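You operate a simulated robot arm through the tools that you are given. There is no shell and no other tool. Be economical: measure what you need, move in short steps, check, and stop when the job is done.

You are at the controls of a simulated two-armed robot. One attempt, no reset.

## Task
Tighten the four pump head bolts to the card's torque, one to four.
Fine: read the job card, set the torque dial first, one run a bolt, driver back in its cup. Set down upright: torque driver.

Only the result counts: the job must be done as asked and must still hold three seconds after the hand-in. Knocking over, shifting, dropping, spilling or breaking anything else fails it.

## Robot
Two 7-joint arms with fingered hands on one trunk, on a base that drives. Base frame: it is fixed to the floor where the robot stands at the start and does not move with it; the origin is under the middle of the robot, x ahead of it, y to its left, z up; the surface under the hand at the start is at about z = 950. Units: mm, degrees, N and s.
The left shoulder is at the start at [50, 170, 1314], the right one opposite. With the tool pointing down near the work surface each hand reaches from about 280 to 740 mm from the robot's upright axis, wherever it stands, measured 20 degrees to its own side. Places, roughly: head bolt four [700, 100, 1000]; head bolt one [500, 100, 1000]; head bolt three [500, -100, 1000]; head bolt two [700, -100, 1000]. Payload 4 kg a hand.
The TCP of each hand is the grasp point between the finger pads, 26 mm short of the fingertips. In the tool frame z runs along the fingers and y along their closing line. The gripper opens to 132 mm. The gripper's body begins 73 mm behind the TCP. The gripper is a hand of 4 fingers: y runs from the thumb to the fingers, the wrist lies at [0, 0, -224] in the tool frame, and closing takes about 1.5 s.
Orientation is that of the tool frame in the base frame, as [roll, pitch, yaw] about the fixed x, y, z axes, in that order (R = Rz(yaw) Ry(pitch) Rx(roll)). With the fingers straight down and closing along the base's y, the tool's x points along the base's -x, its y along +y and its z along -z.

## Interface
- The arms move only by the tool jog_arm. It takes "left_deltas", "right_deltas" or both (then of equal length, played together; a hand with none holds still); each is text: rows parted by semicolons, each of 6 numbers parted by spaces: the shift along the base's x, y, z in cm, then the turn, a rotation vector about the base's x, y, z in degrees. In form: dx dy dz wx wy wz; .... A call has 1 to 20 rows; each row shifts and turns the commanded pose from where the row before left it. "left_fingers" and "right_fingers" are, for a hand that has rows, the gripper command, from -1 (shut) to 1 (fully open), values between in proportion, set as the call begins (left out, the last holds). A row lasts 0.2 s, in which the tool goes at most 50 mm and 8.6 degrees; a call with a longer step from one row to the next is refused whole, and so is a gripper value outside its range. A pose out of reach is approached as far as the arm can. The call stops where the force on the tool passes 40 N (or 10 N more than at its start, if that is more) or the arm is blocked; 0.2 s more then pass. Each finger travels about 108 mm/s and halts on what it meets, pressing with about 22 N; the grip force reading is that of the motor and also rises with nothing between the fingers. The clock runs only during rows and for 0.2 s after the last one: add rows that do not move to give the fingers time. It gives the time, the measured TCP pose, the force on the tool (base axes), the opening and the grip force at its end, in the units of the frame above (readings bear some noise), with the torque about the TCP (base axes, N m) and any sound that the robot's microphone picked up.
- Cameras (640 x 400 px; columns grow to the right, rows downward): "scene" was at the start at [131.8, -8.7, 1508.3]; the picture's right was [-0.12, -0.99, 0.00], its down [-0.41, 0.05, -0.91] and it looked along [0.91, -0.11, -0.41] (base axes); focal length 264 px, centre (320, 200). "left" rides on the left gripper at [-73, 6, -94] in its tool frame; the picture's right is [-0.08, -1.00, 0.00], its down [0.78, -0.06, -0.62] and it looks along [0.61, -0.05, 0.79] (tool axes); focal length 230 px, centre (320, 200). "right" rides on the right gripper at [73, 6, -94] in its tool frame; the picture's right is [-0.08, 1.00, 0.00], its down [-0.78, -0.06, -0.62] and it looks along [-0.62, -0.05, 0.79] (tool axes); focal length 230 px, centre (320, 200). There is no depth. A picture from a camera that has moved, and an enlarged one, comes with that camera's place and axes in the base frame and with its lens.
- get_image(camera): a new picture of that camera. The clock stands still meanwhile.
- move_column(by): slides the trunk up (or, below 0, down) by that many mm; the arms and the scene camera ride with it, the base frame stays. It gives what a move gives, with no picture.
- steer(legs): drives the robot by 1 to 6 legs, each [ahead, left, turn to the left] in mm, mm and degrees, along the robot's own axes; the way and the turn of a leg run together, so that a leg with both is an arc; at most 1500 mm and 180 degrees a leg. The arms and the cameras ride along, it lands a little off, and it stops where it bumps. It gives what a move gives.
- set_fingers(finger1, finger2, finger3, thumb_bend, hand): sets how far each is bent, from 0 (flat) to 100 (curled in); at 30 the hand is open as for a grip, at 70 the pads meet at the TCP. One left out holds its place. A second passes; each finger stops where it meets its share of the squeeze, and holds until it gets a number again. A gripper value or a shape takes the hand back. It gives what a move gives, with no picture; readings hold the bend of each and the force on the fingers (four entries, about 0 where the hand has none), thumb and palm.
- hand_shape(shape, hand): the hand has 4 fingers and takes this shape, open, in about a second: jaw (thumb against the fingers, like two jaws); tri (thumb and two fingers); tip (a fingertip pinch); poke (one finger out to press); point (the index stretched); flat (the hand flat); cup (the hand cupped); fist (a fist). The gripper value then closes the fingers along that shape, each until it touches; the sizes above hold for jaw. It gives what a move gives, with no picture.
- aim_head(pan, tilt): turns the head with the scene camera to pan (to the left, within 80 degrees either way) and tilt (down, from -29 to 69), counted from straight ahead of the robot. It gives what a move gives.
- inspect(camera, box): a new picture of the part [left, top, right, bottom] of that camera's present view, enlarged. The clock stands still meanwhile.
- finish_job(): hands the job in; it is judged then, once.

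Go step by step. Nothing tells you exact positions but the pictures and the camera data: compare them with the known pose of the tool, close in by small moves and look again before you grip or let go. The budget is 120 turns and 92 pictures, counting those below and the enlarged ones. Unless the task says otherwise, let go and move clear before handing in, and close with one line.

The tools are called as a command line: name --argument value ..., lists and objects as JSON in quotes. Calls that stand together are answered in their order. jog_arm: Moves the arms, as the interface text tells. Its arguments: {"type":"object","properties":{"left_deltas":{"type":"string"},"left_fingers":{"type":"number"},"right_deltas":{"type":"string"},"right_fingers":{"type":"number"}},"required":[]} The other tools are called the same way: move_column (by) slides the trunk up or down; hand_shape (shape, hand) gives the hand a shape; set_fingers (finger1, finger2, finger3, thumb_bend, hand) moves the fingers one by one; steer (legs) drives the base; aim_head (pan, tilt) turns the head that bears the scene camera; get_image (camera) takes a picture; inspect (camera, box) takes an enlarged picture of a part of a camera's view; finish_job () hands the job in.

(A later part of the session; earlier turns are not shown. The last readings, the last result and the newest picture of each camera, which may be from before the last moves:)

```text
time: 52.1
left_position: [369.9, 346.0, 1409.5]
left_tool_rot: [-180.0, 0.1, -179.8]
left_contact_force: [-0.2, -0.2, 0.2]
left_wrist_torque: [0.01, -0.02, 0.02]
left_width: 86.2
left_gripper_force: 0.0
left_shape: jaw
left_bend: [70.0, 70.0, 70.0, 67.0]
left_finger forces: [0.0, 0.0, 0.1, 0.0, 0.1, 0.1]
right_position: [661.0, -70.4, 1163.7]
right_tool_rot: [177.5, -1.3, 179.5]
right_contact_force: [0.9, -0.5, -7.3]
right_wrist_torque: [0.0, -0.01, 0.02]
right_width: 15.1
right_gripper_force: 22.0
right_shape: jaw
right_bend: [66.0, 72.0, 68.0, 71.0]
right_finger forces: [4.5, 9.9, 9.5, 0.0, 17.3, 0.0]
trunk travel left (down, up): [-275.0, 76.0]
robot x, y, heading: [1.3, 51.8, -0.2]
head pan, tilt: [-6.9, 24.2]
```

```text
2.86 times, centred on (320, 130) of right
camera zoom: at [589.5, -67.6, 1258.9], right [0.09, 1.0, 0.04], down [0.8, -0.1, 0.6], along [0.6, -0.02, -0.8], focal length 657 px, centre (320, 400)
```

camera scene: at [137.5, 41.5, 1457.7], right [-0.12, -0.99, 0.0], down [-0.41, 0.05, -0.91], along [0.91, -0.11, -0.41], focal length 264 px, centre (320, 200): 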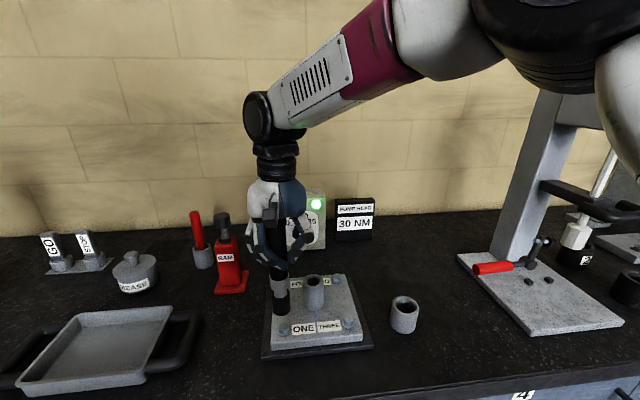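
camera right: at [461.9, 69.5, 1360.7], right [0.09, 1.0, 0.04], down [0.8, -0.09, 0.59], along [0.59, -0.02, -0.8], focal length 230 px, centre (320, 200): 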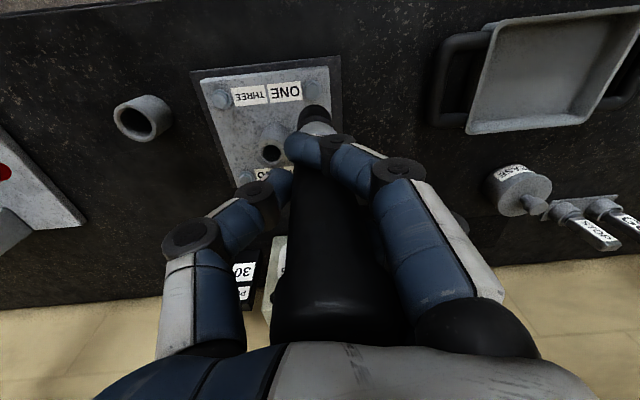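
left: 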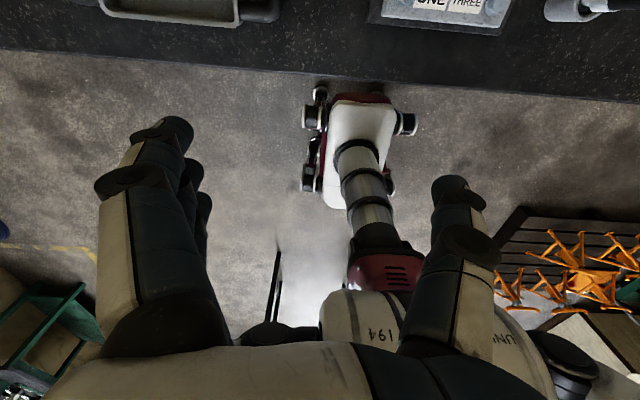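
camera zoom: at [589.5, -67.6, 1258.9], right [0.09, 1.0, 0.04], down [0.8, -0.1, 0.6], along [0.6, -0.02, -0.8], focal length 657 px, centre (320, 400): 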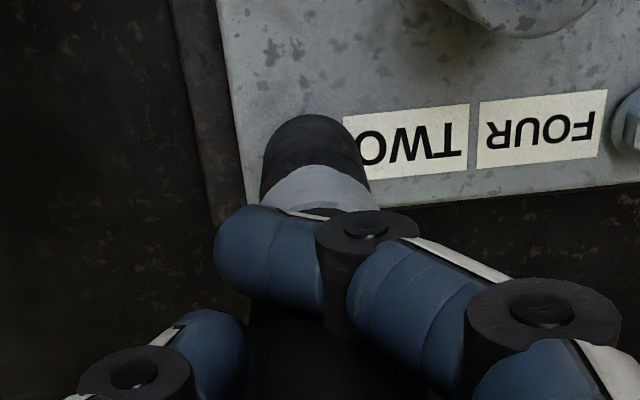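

By the same method as bolt ONE, the socket is about 6 mm short in x and 2 mm off in y of bolt TWO. I'll correct and lower, then check.

jog_arm --right_deltas "0.6 -0.2 0 0 0 0;0 0 -0.7 0 0 0;0 0 -0.7 0 0 0;0 0 0 0 0 0"

inspect --camera "scene" --box '[290, 240, 370, 310]'

```text
time: 53.1
left_position: [369.4, 345.3, 1408.7]
left_tool_rot: [-180.0, -0.1, -179.8]
left_contact_force: [-0.1, -0.1, -0.7]
left_wrist_torque: [0.04, 0.04, 0.01]
left_width: 86.2
left_gripper_force: 0.0
left_shape: jaw
left_bend: [70.0, 70.0, 70.0, 67.0]
left_finger forces: [0.0, 0.0, 0.0, 0.1, 0.0, 0.0]
right_position: [668.2, -72.2, 1150.1]
right_tool_rot: [177.5, -1.4, 179.6]
right_contact_force: [-0.6, 1.3, -6.6]
right_wrist_torque: [0.02, 0.0, 0.0]
right_width: 15.6
right_gripper_force: 21.7
right_shape: jaw
right_bend: [66.0, 72.0, 68.0, 71.0]
right_finger forces: [4.5, 10.0, 9.4, 0.0, 17.2, 0.1]
trunk travel left (down, up): [-275.0, 76.0]
robot x, y, heading: [-0.1, 47.7, -0.1]
head pan, tilt: [-6.9, 24.2]
```

```text
5.71 times, centred on (330, 275) of scene
camera zoom: at [137.2, 41.4, 1457.8], right [-0.12, -0.99, 0.0], down [-0.41, 0.05, -0.91], along [0.91, -0.11, -0.41], focal length 1511 px, centre (263, -229)
```

zoom: 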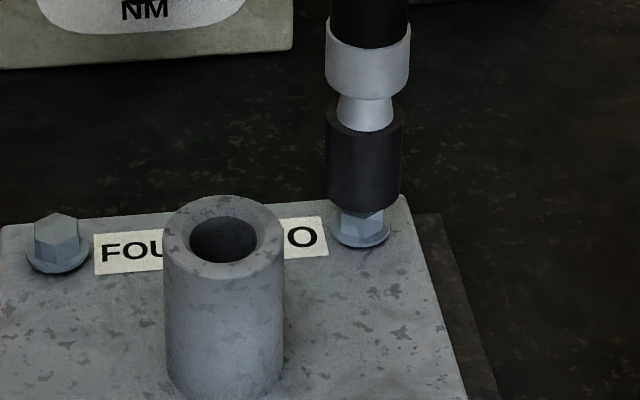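

The socket is aligned within about 1 mm, so I'll nudge y by +1 mm and lower until it rests on the bolt.

jog_arm --right_deltas "0 0.1 0 0 0 0;0 0 -0.4 0 0 0;0 0 -0.4 0 0 0;0 0 -0.4 0 0 0;0 0 -0.4 0 0 0;0 0 -0.3 0 0 0;0 0 0 0 0 0"

inspect --camera "scene" --box '[270, 180, 370, 310]'

```text
time: 54.7
left_position: [370.6, 344.3, 1408.1]
left_tool_rot: [180.0, 0.0, -179.9]
left_contact_force: [-0.5, -0.2, -0.5]
left_wrist_torque: [0.01, -0.02, 0.01]
left_width: 86.4
left_gripper_force: 0.0
left_shape: jaw
left_bend: [70.0, 70.0, 70.0, 67.0]
left_finger forces: [0.0, 0.1, 0.0, 0.0, 0.0, 0.1]
right_position: [666.4, -73.3, 1130.3]
right_tool_rot: [177.5, -1.4, 179.5]
right_contact_force: [0.1, 0.3, -7.2]
right_wrist_torque: [0.0, 0.05, 0.02]
right_width: 15.5
right_gripper_force: 22.2
right_shape: jaw
right_bend: [66.0, 72.0, 68.0, 71.0]
right_finger forces: [4.5, 9.9, 9.3, 0.1, 17.2, 0.0]
trunk travel left (down, up): [-275.0, 76.0]
robot x, y, heading: [2.8, 47.7, 0.1]
head pan, tilt: [-6.9, 24.2]
```

```text
3.08 times, centred on (320, 245) of scene
camera zoom: at [137.3, 41.4, 1457.8], right [-0.12, -0.99, 0.0], down [-0.41, 0.05, -0.91], along [0.91, -0.11, -0.41], focal length 814 px, centre (320, 62)
```

zoom: 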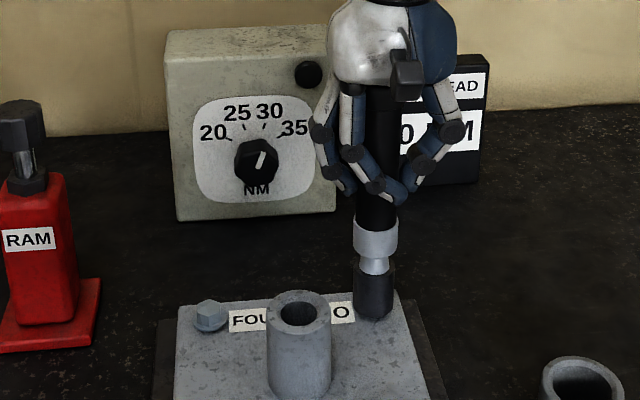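

The socket is over the head and the lamp is off again, which makes a good indicator. I'll press down smoothly in one stroke.

jog_arm --right_deltas "0 0 -0.2 0 0 0;0 0 -0.2 0 0 0;0 0 -0.2 0 0 0;0 0 -0.2 0 0 0;0 0 -0.2 0 0 0;0 0 0 0 0 0;0 0 0 0 0 0;0 0 0 0 0 0"

inspect --camera "scene" --box '[270, 180, 370, 310]'

```text
time: 56.5
left_position: [368.4, 345.9, 1409.1]
left_tool_rot: [-180.0, 0.1, -179.9]
left_contact_force: [-0.2, 0.1, -0.2]
left_wrist_torque: [0.01, 0.0, 0.01]
left_width: 86.2
left_gripper_force: 0.0
left_shape: jaw
left_bend: [70.0, 70.0, 70.0, 67.0]
left_finger forces: [0.1, 0.0, 0.0, 0.0, 0.1, 0.0]
right_position: [666.1, -70.9, 1121.9]
right_tool_rot: [177.5, -1.2, 179.4]
right_contact_force: [0.3, -0.6, 9.6]
right_wrist_torque: [-0.08, -0.06, 0.0]
right_width: 15.5
right_gripper_force: 21.9
right_shape: jaw
right_bend: [67.0, 72.0, 69.0, 71.0]
right_finger forces: [4.6, 11.3, 10.1, 0.1, 19.6, 0.0]
trunk travel left (down, up): [-275.0, 76.0]
robot x, y, heading: [2.7, 52.0, 0.3]
head pan, tilt: [-6.9, 24.2]
```

```text
3.08 times, centred on (320, 245) of scene
camera zoom: at [135.7, 41.7, 1458.0], right [-0.12, -0.99, 0.0], down [-0.41, 0.05, -0.91], along [0.91, -0.11, -0.41], focal length 814 px, centre (320, 62)
```

zoom: 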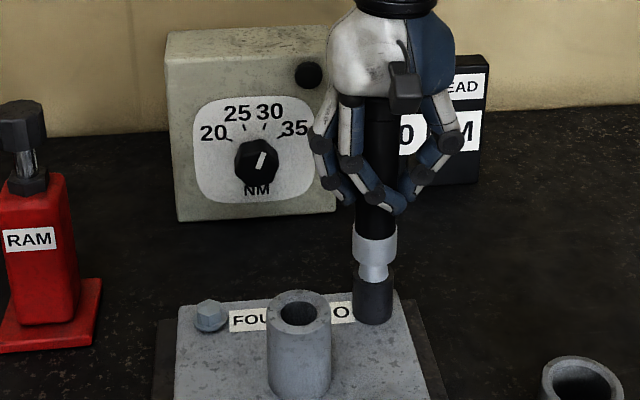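

The force is only 10 N and the lamp is still off. I'll press a bit more and hold.

jog_arm --right_deltas "0 0 -0.15 0 0 0;0 0 -0.15 0 0 0;0 0 0 0 0 0;0 0 0 0 0 0;0 0 0 0 0 0"

inspect --camera "scene" --box '[270, 180, 370, 310]'

```text
time: 57.7
left_position: [366.9, 345.3, 1410.2]
left_tool_rot: [-180.0, 0.1, -179.8]
left_contact_force: [0.3, 0.9, -0.1]
left_wrist_torque: [0.03, 0.01, -0.04]
left_width: 86.1
left_gripper_force: 0.0
left_shape: jaw
left_bend: [70.0, 70.0, 70.0, 67.0]
left_finger forces: [0.0, 0.1, 0.0, 0.1, 0.0, 0.0]
right_position: [664.9, -71.3, 1121.1]
right_tool_rot: [177.5, -1.0, 179.4]
right_contact_force: [2.6, -1.3, 26.9]
right_wrist_torque: [-0.17, -0.17, 0.01]
right_width: 16.2
right_gripper_force: 21.5
right_shape: jaw
right_bend: [67.0, 73.0, 70.0, 72.0]
right_finger forces: [4.5, 15.1, 11.1, 0.1, 24.1, 0.1]
trunk travel left (down, up): [-275.0, 76.0]
robot x, y, heading: [1.4, 45.1, -0.1]
head pan, tilt: [-6.9, 24.2]
```

```text
3.08 times, centred on (320, 245) of scene
camera zoom: at [134.1, 41.7, 1458.3], right [-0.12, -0.99, 0.0], down [-0.41, 0.05, -0.91], along [0.91, -0.11, -0.41], focal length 814 px, centre (320, 62)
```

zoom: 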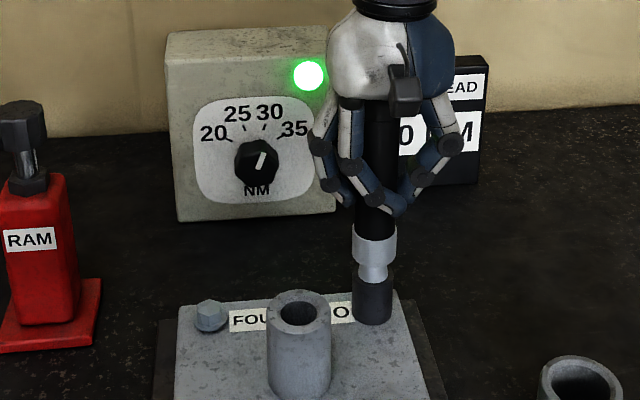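

Green: bolt TWO's run has triggered. I'll hold about a second as before, then lift and check.

jog_arm --right_deltas "0 0 0 0 0 0;0 0 0 0 0 0;0 0 0 0 0 0;0 0 0 0 0 0"

jog_arm --right_deltas "0 0 0.8 0 0 0;0 0 2 0 0 0;0 0 2 0 0 0;0 0 2 0 0 0;0 0 0 0 0 0"

```text
time: 58.7
left_position: [367.4, 346.7, 1409.1]
left_tool_rot: [-179.9, 0.1, -179.9]
left_contact_force: [-0.1, -0.8, 0.2]
left_wrist_torque: [-0.02, -0.01, 0.02]
left_width: 86.3
left_gripper_force: 0.1
left_shape: jaw
left_bend: [70.0, 70.0, 70.0, 67.0]
left_finger forces: [0.0, 0.0, 0.0, 0.0, 0.1, 0.0]
right_position: [664.4, -70.1, 1121.2]
right_tool_rot: [177.5, -1.1, 179.4]
right_contact_force: [3.6, -1.0, 28.2]
right_wrist_torque: [-0.18, -0.19, 0.02]
right_width: 16.4
right_gripper_force: 21.8
right_shape: jaw
right_bend: [67.0, 73.0, 70.0, 72.0]
right_finger forces: [4.4, 15.1, 11.5, 0.0, 24.5, 0.1]
trunk travel left (down, up): [-275.0, 76.0]
robot x, y, heading: [1.0, 50.9, 0.1]
head pan, tilt: [-6.9, 24.2]
```

```text
time: 59.9
left_position: [368.5, 345.3, 1408.7]
left_tool_rot: [-180.0, 0.0, -179.9]
left_contact_force: [-0.2, 0.8, -0.8]
left_wrist_torque: [0.0, -0.01, -0.01]
left_width: 86.0
left_gripper_force: 0.0
left_shape: jaw
left_bend: [70.0, 70.0, 70.0, 67.0]
left_finger forces: [0.1, 0.1, 0.0, 0.0, 0.0, 0.0]
right_position: [667.0, -70.2, 1186.0]
right_tool_rot: [177.4, -1.4, 179.5]
right_contact_force: [-0.7, 0.7, -7.2]
right_wrist_torque: [-0.03, -0.01, 0.02]
right_width: 15.5
right_gripper_force: 21.8
right_shape: jaw
right_bend: [66.0, 72.0, 69.0, 71.0]
right_finger forces: [4.6, 10.6, 8.8, 0.0, 17.0, 0.0]
trunk travel left (down, up): [-275.0, 76.0]
robot x, y, heading: [1.4, 47.4, 0.0]
head pan, tilt: [-6.9, 24.2]
```

Bolt TWO is done and in hand coordinates the bolts are 140 by 136 mm apart. Now I'll move to bolt THREE (front right).

jog_arm --right_deltas "-3.5 0 0 0 0 0;-3.5 0 0 0 0 0;-3.5 0 0 0 0 0;-3.55 -0.1 0 0 0 0;0 0 -1.8 0 0 0;0 0 -1.8 0 0 0;0 0 0 0 0 0;0 0 0 0 0 0"

inspect --camera "scene" --box '[290, 270, 370, 345]'

```text
time: 61.7
left_position: [370.2, 345.2, 1409.4]
left_tool_rot: [180.0, -0.1, 180.0]
left_contact_force: [0.4, -0.3, -0.7]
left_wrist_torque: [0.01, 0.0, 0.0]
left_width: 86.3
left_gripper_force: 0.2
left_shape: jaw
left_bend: [70.0, 70.0, 70.0, 67.0]
left_finger forces: [0.0, 0.0, 0.1, 0.1, 0.0, 0.1]
right_position: [526.0, -71.4, 1150.7]
right_tool_rot: [177.5, -1.2, 179.3]
right_contact_force: [0.3, 0.9, -6.9]
right_wrist_torque: [-0.02, 0.0, 0.01]
right_width: 15.4
right_gripper_force: 22.1
right_shape: jaw
right_bend: [66.0, 72.0, 69.0, 71.0]
right_finger forces: [4.3, 10.7, 8.5, 0.0, 16.8, 0.0]
trunk travel left (down, up): [-275.0, 76.0]
robot x, y, heading: [-1.7, 50.9, -0.3]
head pan, tilt: [-6.9, 24.2]
```

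```text
5.33 times, centred on (330, 308) of scene
camera zoom: at [137.2, 41.3, 1457.8], right [-0.12, -0.99, 0.0], down [-0.41, 0.05, -0.91], along [0.91, -0.11, -0.41], focal length 1410 px, centre (267, -373)
```

zoom: 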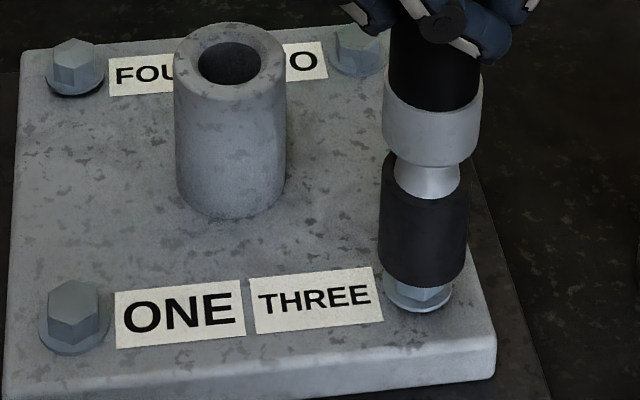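

The socket is aligned within about 1 mm over THREE. I'll nudge and lower onto the head.

jog_arm --right_deltas "0.05 0.1 0 0 0 0;0 0 -0.4 0 0 0;0 0 -0.4 0 0 0;0 0 -0.4 0 0 0;0 0 -0.4 0 0 0;0 0 -0.4 0 0 0;0 0 0 0 0 0"

inspect --camera "scene" --box '[270, 180, 380, 345]'

```text
time: 63.3
left_position: [364.7, 346.5, 1410.2]
left_tool_rot: [-179.9, 0.2, -179.8]
left_contact_force: [0.4, -0.3, 0.7]
left_wrist_torque: [-0.02, -0.02, -0.01]
left_width: 86.2
left_gripper_force: 0.1
left_shape: jaw
left_bend: [70.0, 70.0, 70.0, 67.0]
left_finger forces: [0.0, 0.0, 0.1, 0.0, 0.0, 0.0]
right_position: [524.4, -69.6, 1133.7]
right_tool_rot: [177.4, -0.9, 179.3]
right_contact_force: [-4.3, 0.1, 36.9]
right_wrist_torque: [-0.39, -0.19, -0.01]
right_width: 17.3
right_gripper_force: 22.3
right_shape: jaw
right_bend: [67.0, 73.0, 71.0, 72.0]
right_finger forces: [5.4, 18.8, 8.8, 0.0, 25.8, 0.0]
trunk travel left (down, up): [-275.0, 76.0]
robot x, y, heading: [-1.7, 50.4, 0.2]
head pan, tilt: [-6.9, 24.2]
```

```text
2.42 times, centred on (325, 262) of scene
camera zoom: at [133.0, 42.1, 1458.6], right [-0.12, -0.99, 0.0], down [-0.4, 0.05, -0.91], along [0.91, -0.11, -0.41], focal length 641 px, centre (308, 48)
```

zoom: 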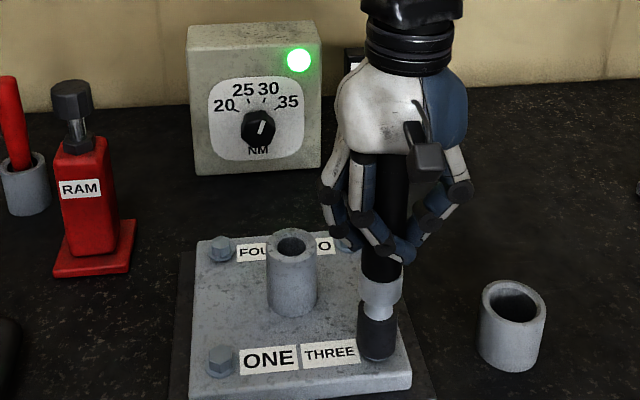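

The force came early, at TCP z 1134, with 37 N. I'll zoom to see whether the socket is on the head or resting askew.

inspect --camera "scene" --box '[290, 270, 370, 345]'

```text
5.33 times, centred on (330, 308) of scene
camera zoom: at [133.0, 42.1, 1458.6], right [-0.12, -0.99, 0.0], down [-0.4, 0.05, -0.91], along [0.91, -0.11, -0.41], focal length 1410 px, centre (267, -373)
```

zoom: 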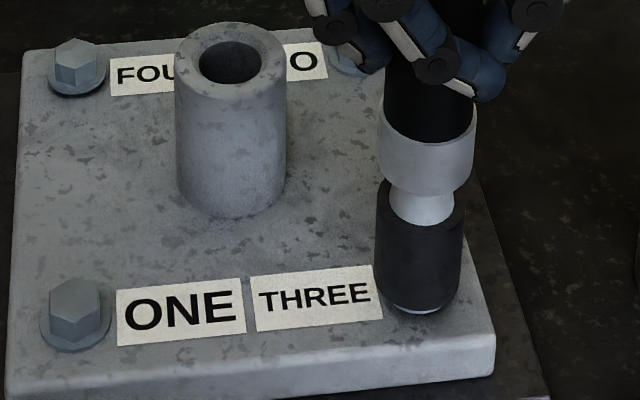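

The socket is down over the head as it was on bolt ONE. The green lamp could be left over from bolt TWO, so I'll hold still past its timeout and see if it stays lit.

jog_arm --right_deltas "0 0 0 0 0 0;0 0 0 0 0 0;0 0 0 0 0 0;0 0 0 0 0 0;0 0 0 0 0 0;0 0 0 0 0 0;0 0 0 0 0 0;0 0 0 0 0 0;0 0 0 0 0 0;0 0 0 0 0 0;0 0 0 0 0 0;0 0 0 0 0 0"

inspect --camera "scene" --box '[270, 180, 380, 345]'

```text
time: 65.9
left_position: [364.5, 346.4, 1410.0]
left_tool_rot: [-180.0, 0.3, -179.9]
left_contact_force: [-0.1, -0.1, 0.4]
left_wrist_torque: [0.0, 0.01, -0.02]
left_width: 86.3
left_gripper_force: 0.0
left_shape: jaw
left_bend: [70.0, 70.0, 70.0, 67.0]
left_finger forces: [0.0, 0.0, 0.0, 0.1, 0.0, 0.1]
right_position: [523.6, -70.7, 1132.1]
right_tool_rot: [177.5, -1.0, 179.3]
right_contact_force: [-2.4, -1.0, 38.9]
right_wrist_torque: [-0.56, -0.29, 0.01]
right_width: 17.7
right_gripper_force: 22.1
right_shape: jaw
right_bend: [67.0, 73.0, 71.0, 73.0]
right_finger forces: [5.7, 18.7, 9.5, 0.1, 27.4, 0.4]
trunk travel left (down, up): [-275.0, 76.0]
robot x, y, heading: [-0.9, 47.7, 0.0]
head pan, tilt: [-6.9, 24.2]
```

```text
2.42 times, centred on (325, 262) of scene
camera zoom: at [132.8, 42.0, 1458.4], right [-0.12, -0.99, 0.0], down [-0.4, 0.05, -0.91], along [0.91, -0.11, -0.41], focal length 641 px, centre (308, 48)
```

zoom: 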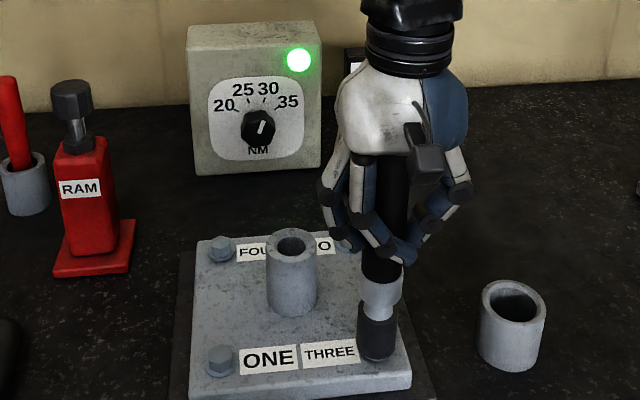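

The lamp outlasted the bolt-TWO timeout under load, so bolt THREE has run. I'll lift straight off and look.

jog_arm --right_deltas "0 0 0.8 0 0 0;0 0 2 0 0 0;0 0 2 0 0 0;0 0 2 0 0 0;0 0 0 0 0 0"

inspect --camera "scene" --box '[250, 170, 390, 345]'

```text
time: 67.1
left_position: [370.1, 346.5, 1408.7]
left_tool_rot: [180.0, 0.0, -179.9]
left_contact_force: [-0.3, 0.2, -0.1]
left_wrist_torque: [-0.01, 0.01, 0.01]
left_width: 86.1
left_gripper_force: 0.1
left_shape: jaw
left_bend: [70.0, 70.0, 70.0, 67.0]
left_finger forces: [0.1, 0.0, 0.0, 0.0, 0.0, 0.1]
right_position: [527.4, -70.0, 1198.3]
right_tool_rot: [177.4, -1.2, 179.4]
right_contact_force: [0.2, 0.1, -7.1]
right_wrist_torque: [-0.05, 0.0, 0.01]
right_width: 15.4
right_gripper_force: 22.1
right_shape: jaw
right_bend: [66.0, 72.0, 70.0, 71.0]
right_finger forces: [4.5, 11.7, 8.6, 0.0, 16.4, 0.1]
trunk travel left (down, up): [-275.0, 76.0]
robot x, y, heading: [-0.1, 49.6, 0.2]
head pan, tilt: [-6.9, 24.2]
```

```text
2.29 times, centred on (320, 258) of scene
camera zoom: at [137.3, 41.4, 1457.8], right [-0.12, -0.99, 0.0], down [-0.41, 0.05, -0.91], along [0.91, -0.11, -0.41], focal length 604 px, centre (320, 69)
```

zoom: 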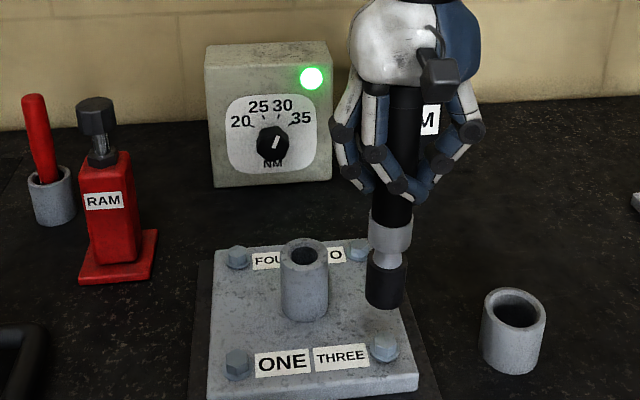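

Lamp green, bolt THREE done. I'll rise over the pipe and go diagonally to bolt FOUR.

jog_arm --right_deltas "0 0 2.5 0 0 0;0 0 2.5 0 0 0;2.78 2.7 0 0 0 0;2.78 2.7 0 0 0 0;2.78 2.7 0 0 0 0;2.78 2.7 0 0 0 0;2.78 2.7 0 0 0 0;0 0 -3 0 0 0;0 0 -3 0 0 0;0 0 -3 0 0 0;0 0 0 0 0 0;0 0 0 0 0 0;0 0 0 0 0 0;0 0 0 0 0 0"

inspect --camera "scene" --box '[265, 190, 345, 310]'

```text
time: 70.1
left_position: [370.4, 345.7, 1407.3]
left_tool_rot: [-179.8, -0.1, -179.9]
left_contact_force: [-1.1, -0.1, 0.4]
left_wrist_torque: [0.01, -0.03, 0.03]
left_width: 86.6
left_gripper_force: 0.1
left_shape: jaw
left_bend: [70.0, 70.0, 70.0, 67.0]
left_finger forces: [0.0, 0.1, 0.2, 0.0, 0.0, 0.1]
right_position: [635.9, 47.2, 1153.7]
right_tool_rot: [177.5, -1.3, 179.3]
right_contact_force: [1.0, 0.3, -5.8]
right_wrist_torque: [-0.05, -0.02, 0.04]
right_width: 14.7
right_gripper_force: 21.7
right_shape: jaw
right_bend: [66.0, 72.0, 70.0, 71.0]
right_finger forces: [3.8, 11.6, 9.0, 0.0, 16.2, 0.0]
right hand out of reach, approached as far as the arm can: row 7
trunk travel left (down, up): [-275.0, 76.0]
robot x, y, heading: [-1.4, 52.9, 0.1]
head pan, tilt: [-6.9, 24.2]
```

```text
3.33 times, centred on (305, 250) of scene
camera zoom: at [137.2, 41.5, 1457.8], right [-0.12, -0.99, 0.0], down [-0.41, 0.05, -0.91], along [0.91, -0.11, -0.41], focal length 882 px, centre (370, 33)
```

zoom: 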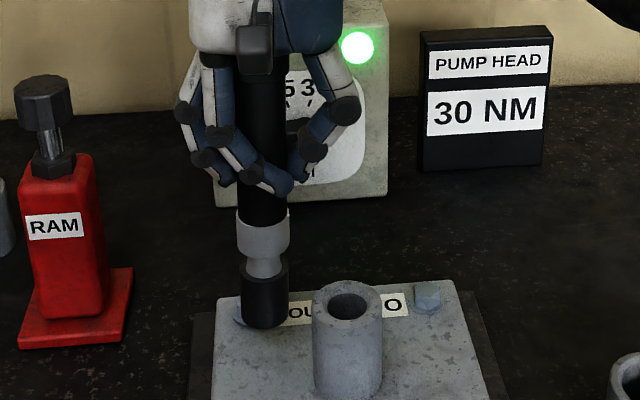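

That pose is out of reach from here, so I'll lift clear and drive the base 150 mm left.

jog_arm --right_deltas "0 0 2.5 0 0 0;0 0 2.5 0 0 0;0 0 2.5 0 0 0;0 0 2.5 0 0 0"

steer --legs '[[0, 150, 0]]'

```text
time: 71.1
left_position: [370.0, 345.6, 1408.7]
left_tool_rot: [-180.0, 0.1, -179.9]
left_contact_force: [0.5, 0.1, -0.6]
left_wrist_torque: [-0.01, 0.04, -0.01]
left_width: 86.3
left_gripper_force: 0.1
left_shape: jaw
left_bend: [70.0, 70.0, 70.0, 67.0]
left_finger forces: [0.1, 0.0, 0.0, 0.1, 0.1, 0.0]
right_position: [637.7, 40.8, 1256.7]
right_tool_rot: [177.0, -1.1, 178.9]
right_contact_force: [0.2, 1.2, -6.5]
right_wrist_torque: [-0.07, 0.02, -0.01]
right_width: 14.4
right_gripper_force: 21.6
right_shape: jaw
right_bend: [66.0, 72.0, 70.0, 71.0]
right_finger forces: [3.6, 11.3, 8.7, 0.0, 16.4, 0.0]
trunk travel left (down, up): [-275.0, 76.0]
robot x, y, heading: [-2.7, 51.4, 0.2]
head pan, tilt: [-6.9, 24.2]
```

```text
time: 73.0
left_position: [370.9, 494.9, 1409.0]
left_tool_rot: [-179.9, 0.0, 179.9]
left_contact_force: [-0.8, 0.1, 0.0]
left_wrist_torque: [0.0, 0.0, -0.02]
left_width: 86.4
left_gripper_force: 0.0
left_shape: jaw
left_bend: [70.0, 70.0, 70.0, 67.0]
left_finger forces: [0.0, 0.0, 0.0, 0.0, 0.0, 0.0]
right_position: [636.8, 186.2, 1254.6]
right_tool_rot: [177.2, -1.2, 178.7]
right_contact_force: [-0.6, 0.5, -7.6]
right_wrist_torque: [-0.03, 0.02, 0.0]
right_width: 14.4
right_gripper_force: 22.1
right_shape: jaw
right_bend: [66.0, 72.0, 70.0, 71.0]
right_finger forces: [3.6, 11.3, 8.6, 0.1, 16.3, 0.0]
trunk travel left (down, up): [-275.0, 76.0]
robot x, y, heading: [1.7, 198.9, 0.1]
head pan, tilt: [-6.9, 24.2]
```

The base is at y=199. I'll move the hand right, away from the ram, then forward over bolt FOUR, and lower partway.

jog_arm --right_deltas "0 -3 0 0 0 0.7;0 -3 0 0 0 0;0 -3 0 0 0 0;0 -3 0 0 0 0;1.5 0 0 0 0 0;1.4 0 0 0 0 0;0 0 -3 0 0 0;0 0 -3 0 0 0;0 0 -3.5 0 0 0;0 0 0 0 0 0;0 0 0 0 0 0"

get_image --camera "scene"

```text
time: 75.4
left_position: [370.9, 493.2, 1408.7]
left_tool_rot: [-180.0, 0.0, -180.0]
left_contact_force: [0.3, -0.6, 0.0]
left_wrist_torque: [-0.01, 0.01, -0.01]
left_width: 86.5
left_gripper_force: 0.0
left_shape: jaw
left_bend: [70.0, 70.0, 70.0, 67.0]
left_finger forces: [0.0, 0.1, 0.1, 0.1, 0.1, 0.0]
right_position: [666.9, 66.5, 1158.2]
right_tool_rot: [177.2, -1.3, 179.4]
right_contact_force: [0.7, -0.2, -7.2]
right_wrist_torque: [-0.04, 0.01, -0.02]
right_width: 14.5
right_gripper_force: 22.5
right_shape: jaw
right_bend: [66.0, 72.0, 70.0, 71.0]
right_finger forces: [3.0, 11.6, 7.8, 0.1, 15.8, 0.0]
trunk travel left (down, up): [-275.0, 76.0]
robot x, y, heading: [1.6, 199.1, -0.1]
head pan, tilt: [-6.9, 24.2]
```

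```text
20 pictures are left
camera scene: at [137.6, 189.3, 1457.8], right [-0.12, -0.99, 0.0], down [-0.41, 0.05, -0.91], along [0.91, -0.11, -0.41], focal length 264 px, centre (320, 200)
```

scene: 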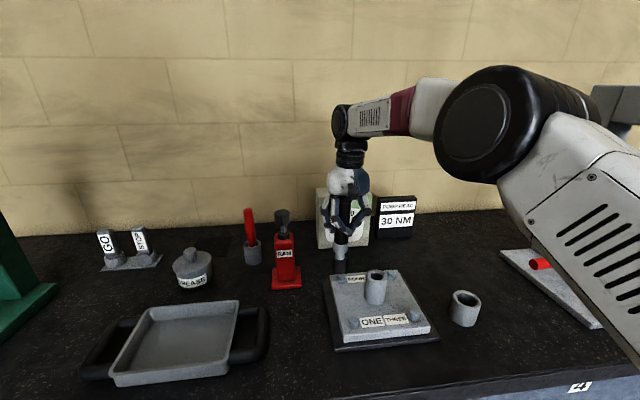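

inspect --camera "scene" --box '[310, 220, 400, 300]'

```text
5.00 times, centred on (355, 260) of scene
camera zoom: at [137.6, 189.3, 1457.8], right [-0.12, -0.99, 0.0], down [-0.41, 0.05, -0.91], along [0.91, -0.11, -0.41], focal length 1322 px, centre (145, -100)
```

zoom: 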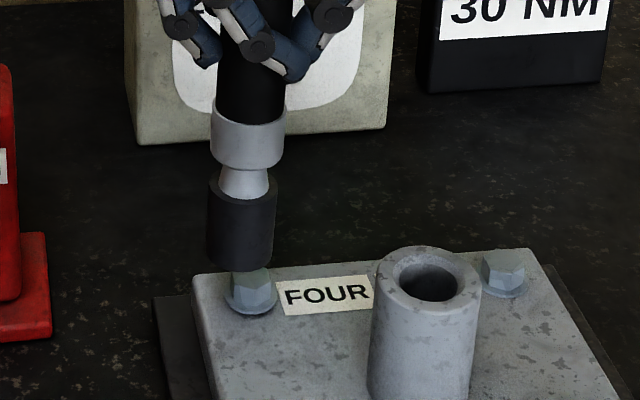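

The socket looks 3–4 mm off in y and slightly too far in x. I'll correct and lower a little, then check from both cameras.

jog_arm --right_deltas "-0.2 -0.35 0 0 0 0;0 0 -0.8 0 0 0;0 0 0 0 0 0;0 0 0 0 0 0"

inspect --camera "scene" --box '[310, 220, 400, 300]'

inspect --camera "right" --box '[160, 60, 360, 200]'

```text
time: 76.4
left_position: [370.9, 493.4, 1407.9]
left_tool_rot: [180.0, 0.0, 180.0]
left_contact_force: [-0.1, 1.4, 0.0]
left_wrist_torque: [0.02, 0.0, 0.0]
left_width: 85.9
left_gripper_force: 0.0
left_shape: jaw
left_bend: [70.0, 70.0, 70.0, 67.0]
left_finger forces: [0.0, 0.0, 0.1, 0.0, 0.1, 0.0]
right_position: [663.8, 64.0, 1150.0]
right_tool_rot: [177.3, -1.3, 179.3]
right_contact_force: [-0.2, 0.0, -6.4]
right_wrist_torque: [-0.04, -0.01, 0.02]
right_width: 14.4
right_gripper_force: 21.7
right_shape: jaw
right_bend: [66.0, 72.0, 70.0, 71.0]
right_finger forces: [3.0, 11.5, 7.8, 0.0, 15.6, 0.0]
trunk travel left (down, up): [-275.0, 76.0]
robot x, y, heading: [-2.7, 195.8, -0.2]
head pan, tilt: [-6.9, 24.2]
```

```text
5.00 times, centred on (355, 260) of scene
camera zoom: at [137.5, 189.5, 1457.8], right [-0.12, -0.99, 0.0], down [-0.41, 0.05, -0.91], along [0.91, -0.11, -0.41], focal length 1322 px, centre (145, -100)
```

zoom: 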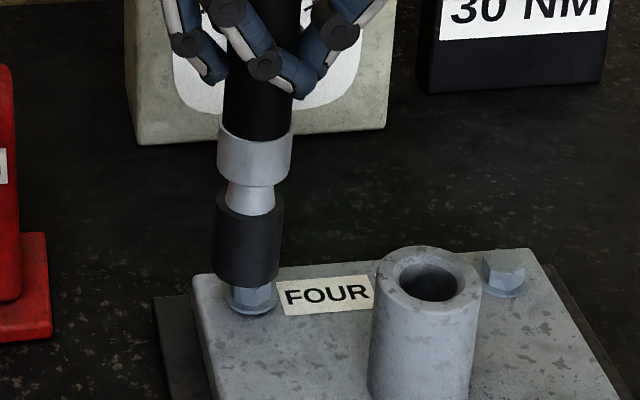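

```text
2.86 times, centred on (260, 130) of right
camera zoom: at [593.2, 64.7, 1245.3], right [0.09, 0.99, 0.05], down [0.8, -0.1, 0.6], along [0.6, -0.02, -0.8], focal length 657 px, centre (491, 400)
```

zoom: 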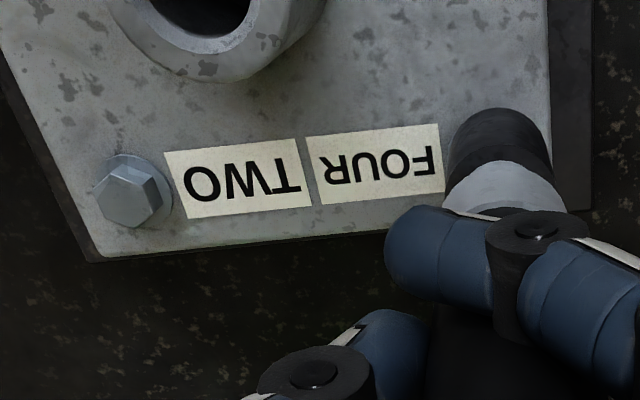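

Both cameras agree the socket is over bolt FOUR. I'll lower onto the head.

jog_arm --right_deltas "0 0 -0.4 0 0 0;0 0 -0.4 0 0 0;0 0 -0.4 0 0 0;0 0 -0.3 0 0 0;0 0 0 0 0 0"

inspect --camera "scene" --box '[310, 180, 400, 300]'

```text
time: 77.6
left_position: [367.9, 493.8, 1409.5]
left_tool_rot: [-179.9, 0.0, 180.0]
left_contact_force: [0.1, -1.0, -0.2]
left_wrist_torque: [0.02, -0.01, -0.01]
left_width: 86.3
left_gripper_force: 0.1
left_shape: jaw
left_bend: [70.0, 70.0, 70.0, 67.0]
left_finger forces: [0.0, 0.1, 0.0, 0.0, 0.0, 0.0]
right_position: [663.0, 63.1, 1136.6]
right_tool_rot: [177.1, -1.1, 179.4]
right_contact_force: [-1.1, 0.4, 9.7]
right_wrist_torque: [-0.09, -0.09, 0.0]
right_width: 14.5
right_gripper_force: 21.8
right_shape: jaw
right_bend: [67.0, 72.0, 71.0, 71.0]
right_finger forces: [3.1, 13.4, 7.5, 0.0, 17.9, 0.0]
trunk travel left (down, up): [-275.0, 76.0]
robot x, y, heading: [2.4, 198.8, -0.1]
head pan, tilt: [-6.9, 24.2]
```

```text
3.33 times, centred on (355, 240) of scene
camera zoom: at [135.6, 189.9, 1458.2], right [-0.12, -0.99, 0.0], down [-0.41, 0.05, -0.91], along [0.91, -0.11, -0.41], focal length 882 px, centre (203, 67)
```

zoom: 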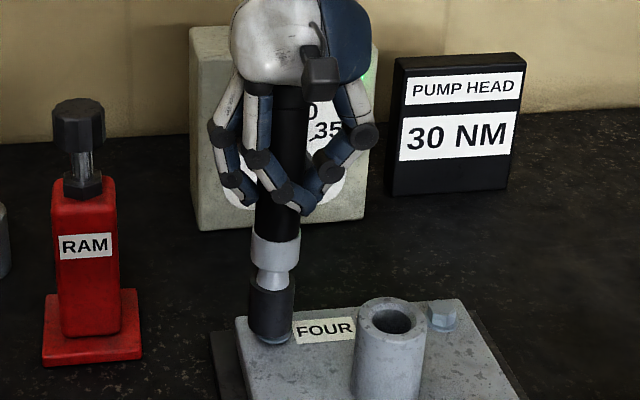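

There's contact at 10 N and a green glow by the lamp, which may be from bolt THREE or from this bolt. I'll zoom in on the socket and the glow before pressing further.

inspect --camera "scene" --box '[325, 180, 375, 285]'

```text
3.81 times, centred on (350, 232) of scene
camera zoom: at [135.6, 189.9, 1458.2], right [-0.12, -0.99, 0.0], down [-0.41, 0.05, -0.91], along [0.91, -0.11, -0.41], focal length 1007 px, centre (206, 76)
```

zoom: 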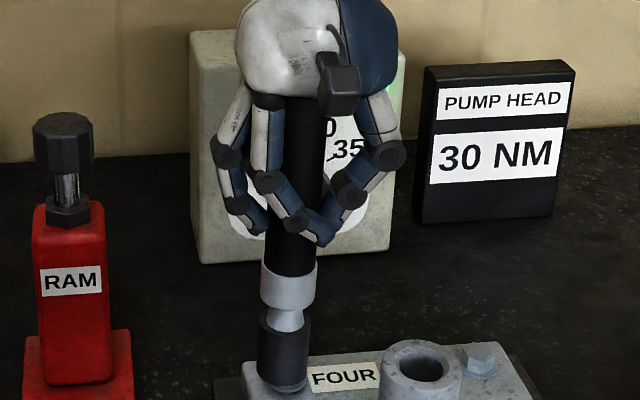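

I can't tell whose green light this is. The clean test is to lift off, move aside so the lamp is visible, and see whether it times out; it was dark 6 s after bolt ONE.

jog_arm --right_deltas "0 0 1 0 0 0;0 0 2.5 0 0 0;0 0 2.5 0 0 0;0 0 2.5 0 0 0;0 0 2.5 0 0 0;0 -3 0 0 0 0;0 -3 0 0 0 0;0 -3 0 0 0 0;0 -3 0 0 0 0;0 -3 0 0 0 0"

get_image --camera "scene"

```text
time: 79.8
left_position: [371.4, 491.5, 1409.5]
left_tool_rot: [179.9, 0.0, -180.0]
left_contact_force: [0.0, 0.2, -0.3]
left_wrist_torque: [0.0, 0.02, -0.03]
left_width: 86.7
left_gripper_force: 0.1
left_shape: jaw
left_bend: [70.0, 70.0, 70.0, 67.0]
left_finger forces: [0.0, 0.1, 0.0, 0.0, 0.1, 0.0]
right_position: [664.2, -88.7, 1243.6]
right_tool_rot: [177.0, -1.1, 179.4]
right_contact_force: [0.5, 0.0, -7.6]
right_wrist_torque: [-0.02, -0.01, 0.02]
right_width: 14.4
right_gripper_force: 22.4
right_shape: jaw
right_bend: [66.0, 72.0, 70.0, 71.0]
right_finger forces: [3.1, 11.5, 7.0, 0.0, 15.9, 0.1]
trunk travel left (down, up): [-275.0, 76.0]
robot x, y, heading: [4.6, 195.7, 0.1]
head pan, tilt: [-6.9, 24.2]
```

```text
14 pictures are left
camera scene: at [137.5, 188.3, 1457.8], right [-0.12, -0.99, 0.0], down [-0.41, 0.05, -0.91], along [0.91, -0.11, -0.41], focal length 264 px, centre (320, 200)
```

scene: 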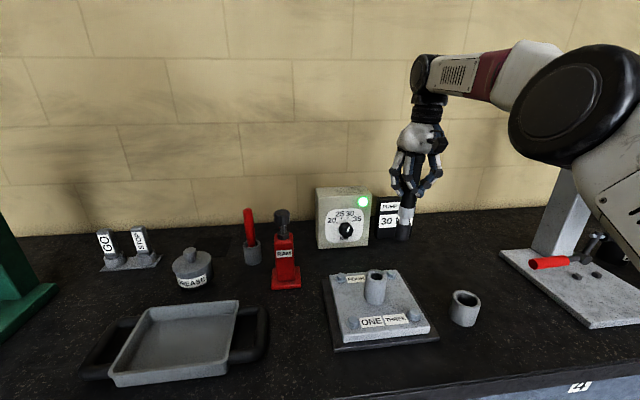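

The lamp is green in clear view. I'll wait about 8 s without moving and look again.

jog_arm --right_deltas "0 0 0 0 0 0;0 0 0 0 0 0;0 0 0 0 0 0;0 0 0 0 0 0;0 0 0 0 0 0;0 0 0 0 0 0;0 0 0 0 0 0;0 0 0 0 0 0;0 0 0 0 0 0;0 0 0 0 0 0;0 0 0 0 0 0;0 0 0 0 0 0;0 0 0 0 0 0;0 0 0 0 0 0;0 0 0 0 0 0;0 0 0 0 0 0;0 0 0 0 0 0;0 0 0 0 0 0;0 0 0 0 0 0;0 0 0 0 0 0"

jog_arm --right_deltas "0 0 0 0 0 0;0 0 0 0 0 0;0 0 0 0 0 0;0 0 0 0 0 0;0 0 0 0 0 0;0 0 0 0 0 0;0 0 0 0 0 0;0 0 0 0 0 0;0 0 0 0 0 0;0 0 0 0 0 0;0 0 0 0 0 0;0 0 0 0 0 0;0 0 0 0 0 0;0 0 0 0 0 0;0 0 0 0 0 0;0 0 0 0 0 0;0 0 0 0 0 0;0 0 0 0 0 0;0 0 0 0 0 0;0 0 0 0 0 0"

inspect --camera "scene" --box '[310, 180, 450, 350]'

```text
time: 84.0
left_position: [370.4, 494.1, 1409.1]
left_tool_rot: [179.9, 0.0, 179.8]
left_contact_force: [-0.8, 0.0, 0.7]
left_wrist_torque: [0.01, 0.01, 0.01]
left_width: 86.0
left_gripper_force: 0.1
left_shape: jaw
left_bend: [70.0, 70.0, 70.0, 67.0]
left_finger forces: [0.1, 0.1, 0.0, 0.0, 0.0, 0.0]
right_position: [665.7, -87.4, 1245.5]
right_tool_rot: [177.2, -1.3, 179.4]
right_contact_force: [-0.9, 0.0, -6.3]
right_wrist_torque: [-0.03, -0.01, 0.0]
right_width: 14.5
right_gripper_force: 21.6
right_shape: jaw
right_bend: [66.0, 72.0, 70.0, 71.0]
right_finger forces: [3.0, 11.6, 7.1, 0.0, 15.9, 0.1]
trunk travel left (down, up): [-275.0, 76.0]
robot x, y, heading: [1.0, 201.9, -0.1]
head pan, tilt: [-6.9, 24.2]
```

```text
time: 88.2
left_position: [371.0, 492.1, 1408.4]
left_tool_rot: [180.0, 0.0, 179.8]
left_contact_force: [1.0, -0.1, 0.2]
left_wrist_torque: [0.04, -0.02, -0.01]
left_width: 86.3
left_gripper_force: 0.1
left_shape: jaw
left_bend: [70.0, 70.0, 70.0, 67.0]
left_finger forces: [0.0, 0.1, 0.0, 0.0, 0.0, 0.1]
right_position: [664.2, -87.2, 1245.3]
right_tool_rot: [177.3, -1.2, 179.4]
right_contact_force: [-0.1, 0.0, -7.5]
right_wrist_torque: [-0.05, -0.03, 0.02]
right_width: 14.5
right_gripper_force: 22.6
right_shape: jaw
right_bend: [66.0, 72.0, 70.0, 71.0]
right_finger forces: [3.1, 11.5, 7.1, 0.0, 15.7, 0.0]
trunk travel left (down, up): [-275.0, 76.0]
robot x, y, heading: [2.2, 198.4, 0.2]
head pan, tilt: [-6.9, 24.2]
```

```text
2.35 times, centred on (380, 265) of scene
camera zoom: at [137.4, 189.3, 1457.8], right [-0.12, -0.99, 0.0], down [-0.41, 0.05, -0.91], along [0.91, -0.11, -0.41], focal length 622 px, centre (179, 47)
```

zoom: 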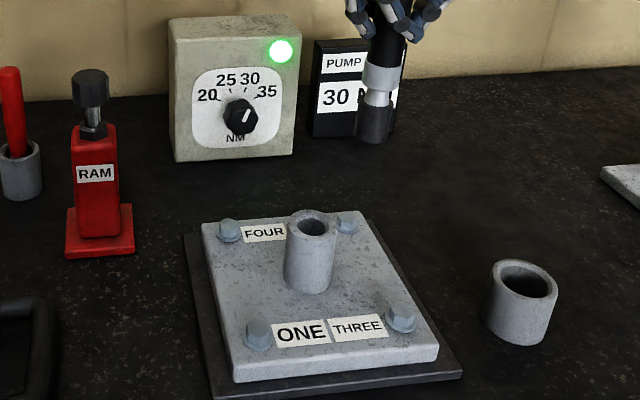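

The lamp doesn't time out, so it shows the last finished run. FOUR is not done, and I must confirm that THREE was. I'll compare the bolts' hex orientation and seating.

inspect --camera "scene" --box '[345, 300, 425, 345]'

inspect --camera "scene" --box '[330, 262, 410, 312]'

```text
8.00 times, centred on (385, 322) of scene
camera zoom: at [137.4, 189.3, 1457.8], right [-0.12, -0.99, 0.0], down [-0.41, 0.05, -0.91], along [0.91, -0.11, -0.41], focal length 2116 px, centre (-200, -780)
```

zoom: 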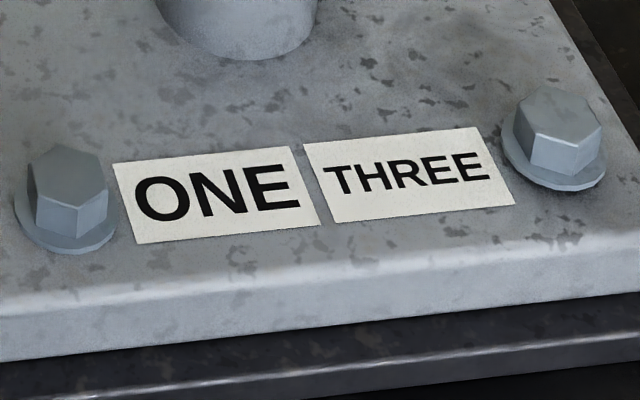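

```text
8.00 times, centred on (370, 287) of scene
camera zoom: at [137.4, 189.3, 1457.8], right [-0.12, -0.99, 0.0], down [-0.41, 0.05, -0.91], along [0.91, -0.11, -0.41], focal length 2116 px, centre (-80, -496)
```

zoom: 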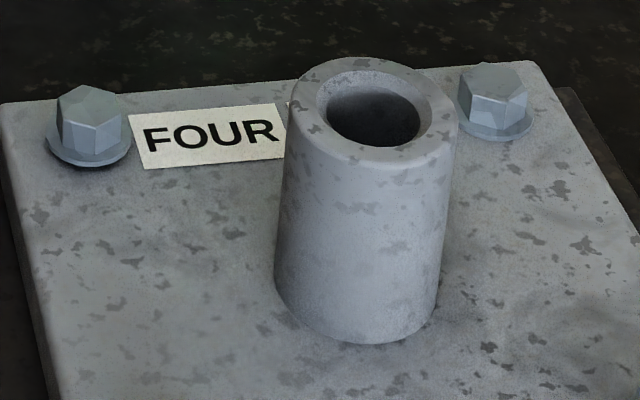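

Geometry shows bolts ONE and TWO dropped about 3–4 mm when tightened, while THREE and FOUR are still high. So the socket only rested on THREE's head and the green was left from TWO. I'll go back to THREE and align better.

jog_arm --right_deltas "-3.5 0.4 0 0 0 0;-3.5 0.4 0 0 0 0;-3.4 0.4 0 0 0 0;-3.4 0.4 0 0 0 0;0 0 -3.2 0 0 0;0 0 -3.2 0 0 0;0 0 -2.6 0 0 0;0 0 0 0 0 0;0 0 0 0 0 0"

inspect --camera "scene" --box '[380, 270, 450, 340]'

inspect --camera "right" --box '[280, 60, 440, 170]'

```text
time: 90.2
left_position: [369.8, 492.8, 1408.8]
left_tool_rot: [180.0, 0.0, 180.0]
left_contact_force: [-0.9, 0.4, 1.5]
left_wrist_torque: [-0.01, 0.02, 0.03]
left_width: 86.3
left_gripper_force: 0.0
left_shape: jaw
left_bend: [70.0, 70.0, 70.0, 67.0]
left_finger forces: [0.0, 0.0, 0.0, 0.0, 0.0, 0.1]
right_position: [525.6, -71.8, 1155.1]
right_tool_rot: [177.2, -1.3, 179.5]
right_contact_force: [0.0, 0.7, -6.8]
right_wrist_torque: [-0.06, 0.01, 0.0]
right_width: 14.1
right_gripper_force: 21.9
right_shape: jaw
right_bend: [67.0, 72.0, 70.0, 71.0]
right_finger forces: [2.7, 11.4, 6.9, 0.0, 15.3, 0.0]
trunk travel left (down, up): [-275.0, 76.0]
robot x, y, heading: [-2.7, 199.0, -0.0]
head pan, tilt: [-6.9, 24.2]
```

```text
5.71 times, centred on (415, 305) of scene
camera zoom: at [137.4, 189.3, 1457.8], right [-0.12, -0.99, 0.0], down [-0.41, 0.05, -0.91], along [0.91, -0.11, -0.41], focal length 1511 px, centre (-223, -400)
```

zoom: 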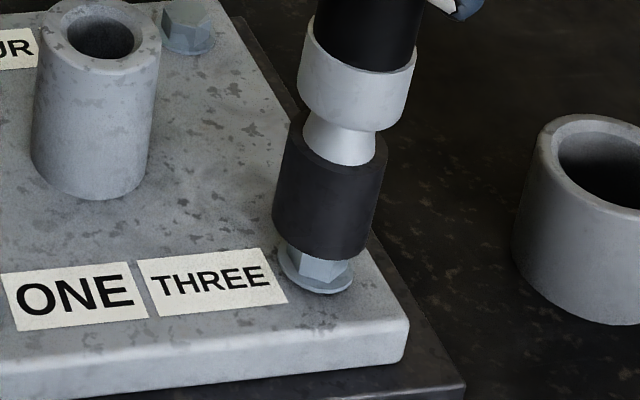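

```text
3.64 times, centred on (360, 115) of right
camera zoom: at [455.0, -69.8, 1249.6], right [0.09, 0.99, 0.05], down [0.8, -0.1, 0.6], along [0.6, -0.02, -0.8], focal length 837 px, centre (174, 509)
```

zoom: 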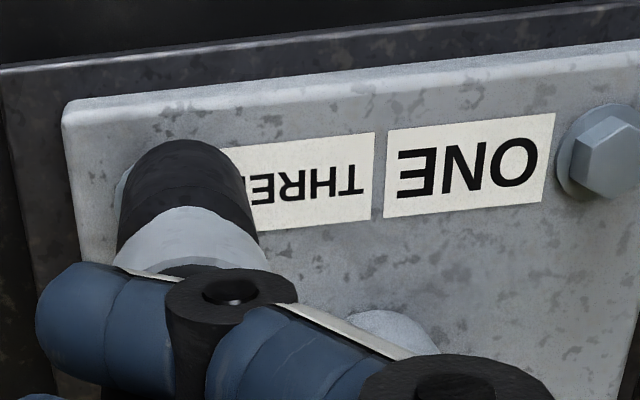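

The driver tip has shifted in the grip: both cameras put the socket at (526.5,-64) while bolt THREE is near (533,-68.5). I'll shift +6/-4.5 mm and descend gently, watching for contact.

jog_arm --right_deltas "0.6 -0.45 0 0 0 0;0 0 -0.5 0 0 0;0 0 -0.5 0 0 0;0 0 -0.5 0 0 0;0 0 -0.3 0 0 0;0 0 0 0 0 0"

```text
time: 91.6
left_position: [370.8, 493.8, 1409.2]
left_tool_rot: [-180.0, 0.0, 179.9]
left_contact_force: [-0.1, 0.7, 0.5]
left_wrist_torque: [0.02, 0.01, 0.01]
left_width: 86.4
left_gripper_force: 0.1
left_shape: jaw
left_bend: [70.0, 70.0, 70.0, 67.0]
left_finger forces: [0.0, 0.0, 0.0, 0.0, 0.0, 0.0]
right_position: [533.3, -74.8, 1138.1]
right_tool_rot: [177.1, -1.4, 179.4]
right_contact_force: [0.3, 0.3, -6.3]
right_wrist_torque: [-0.06, 0.0, 0.0]
right_width: 14.0
right_gripper_force: 21.4
right_shape: jaw
right_bend: [67.0, 72.0, 70.0, 71.0]
right_finger forces: [2.7, 11.5, 6.8, 0.1, 15.2, 0.0]
trunk travel left (down, up): [-275.0, 76.0]
robot x, y, heading: [0.1, 200.0, -0.1]
head pan, tilt: [-6.9, 24.2]
```

jog_arm --right_deltas "0 0 -0.25 0 0 0;0 0 -0.25 0 0 0;0 0 -0.25 0 0 0;0 0 0 0 0 0"

```text
time: 92.6
left_position: [371.0, 493.6, 1409.2]
left_tool_rot: [179.9, 0.1, 180.0]
left_contact_force: [-0.4, 0.5, 0.2]
left_wrist_torque: [0.01, -0.04, 0.03]
left_width: 86.2
left_gripper_force: 0.2
left_shape: jaw
left_bend: [70.0, 70.0, 70.0, 67.0]
left_finger forces: [0.1, 0.0, 0.1, 0.1, 0.0, 0.0]
right_position: [532.4, -76.7, 1129.9]
right_tool_rot: [177.1, -1.3, 179.5]
right_contact_force: [0.1, 0.0, -6.8]
right_wrist_torque: [-0.04, 0.0, -0.02]
right_width: 14.1
right_gripper_force: 22.2
right_shape: jaw
right_bend: [67.0, 72.0, 70.0, 71.0]
right_finger forces: [2.6, 11.4, 7.0, 0.0, 15.3, 0.0]
trunk travel left (down, up): [-275.0, 76.0]
robot x, y, heading: [-3.4, 198.7, -0.1]
head pan, tilt: [-6.9, 24.2]
```

It went down freely to z 1130 as with bolts ONE and TWO, so the socket is over the head. I'll check the lamp.

inspect --camera "scene" --box '[310, 180, 450, 340]'

```text
2.50 times, centred on (380, 260) of scene
camera zoom: at [137.2, 189.3, 1457.8], right [-0.12, -0.99, 0.0], down [-0.41, 0.05, -0.91], along [0.91, -0.11, -0.41], focal length 661 px, centre (170, 50)
```

zoom: 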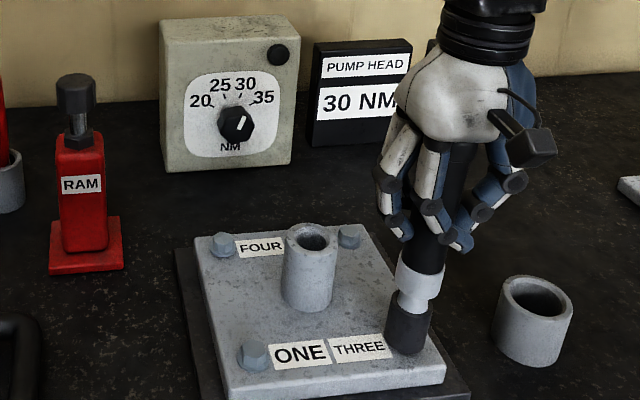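

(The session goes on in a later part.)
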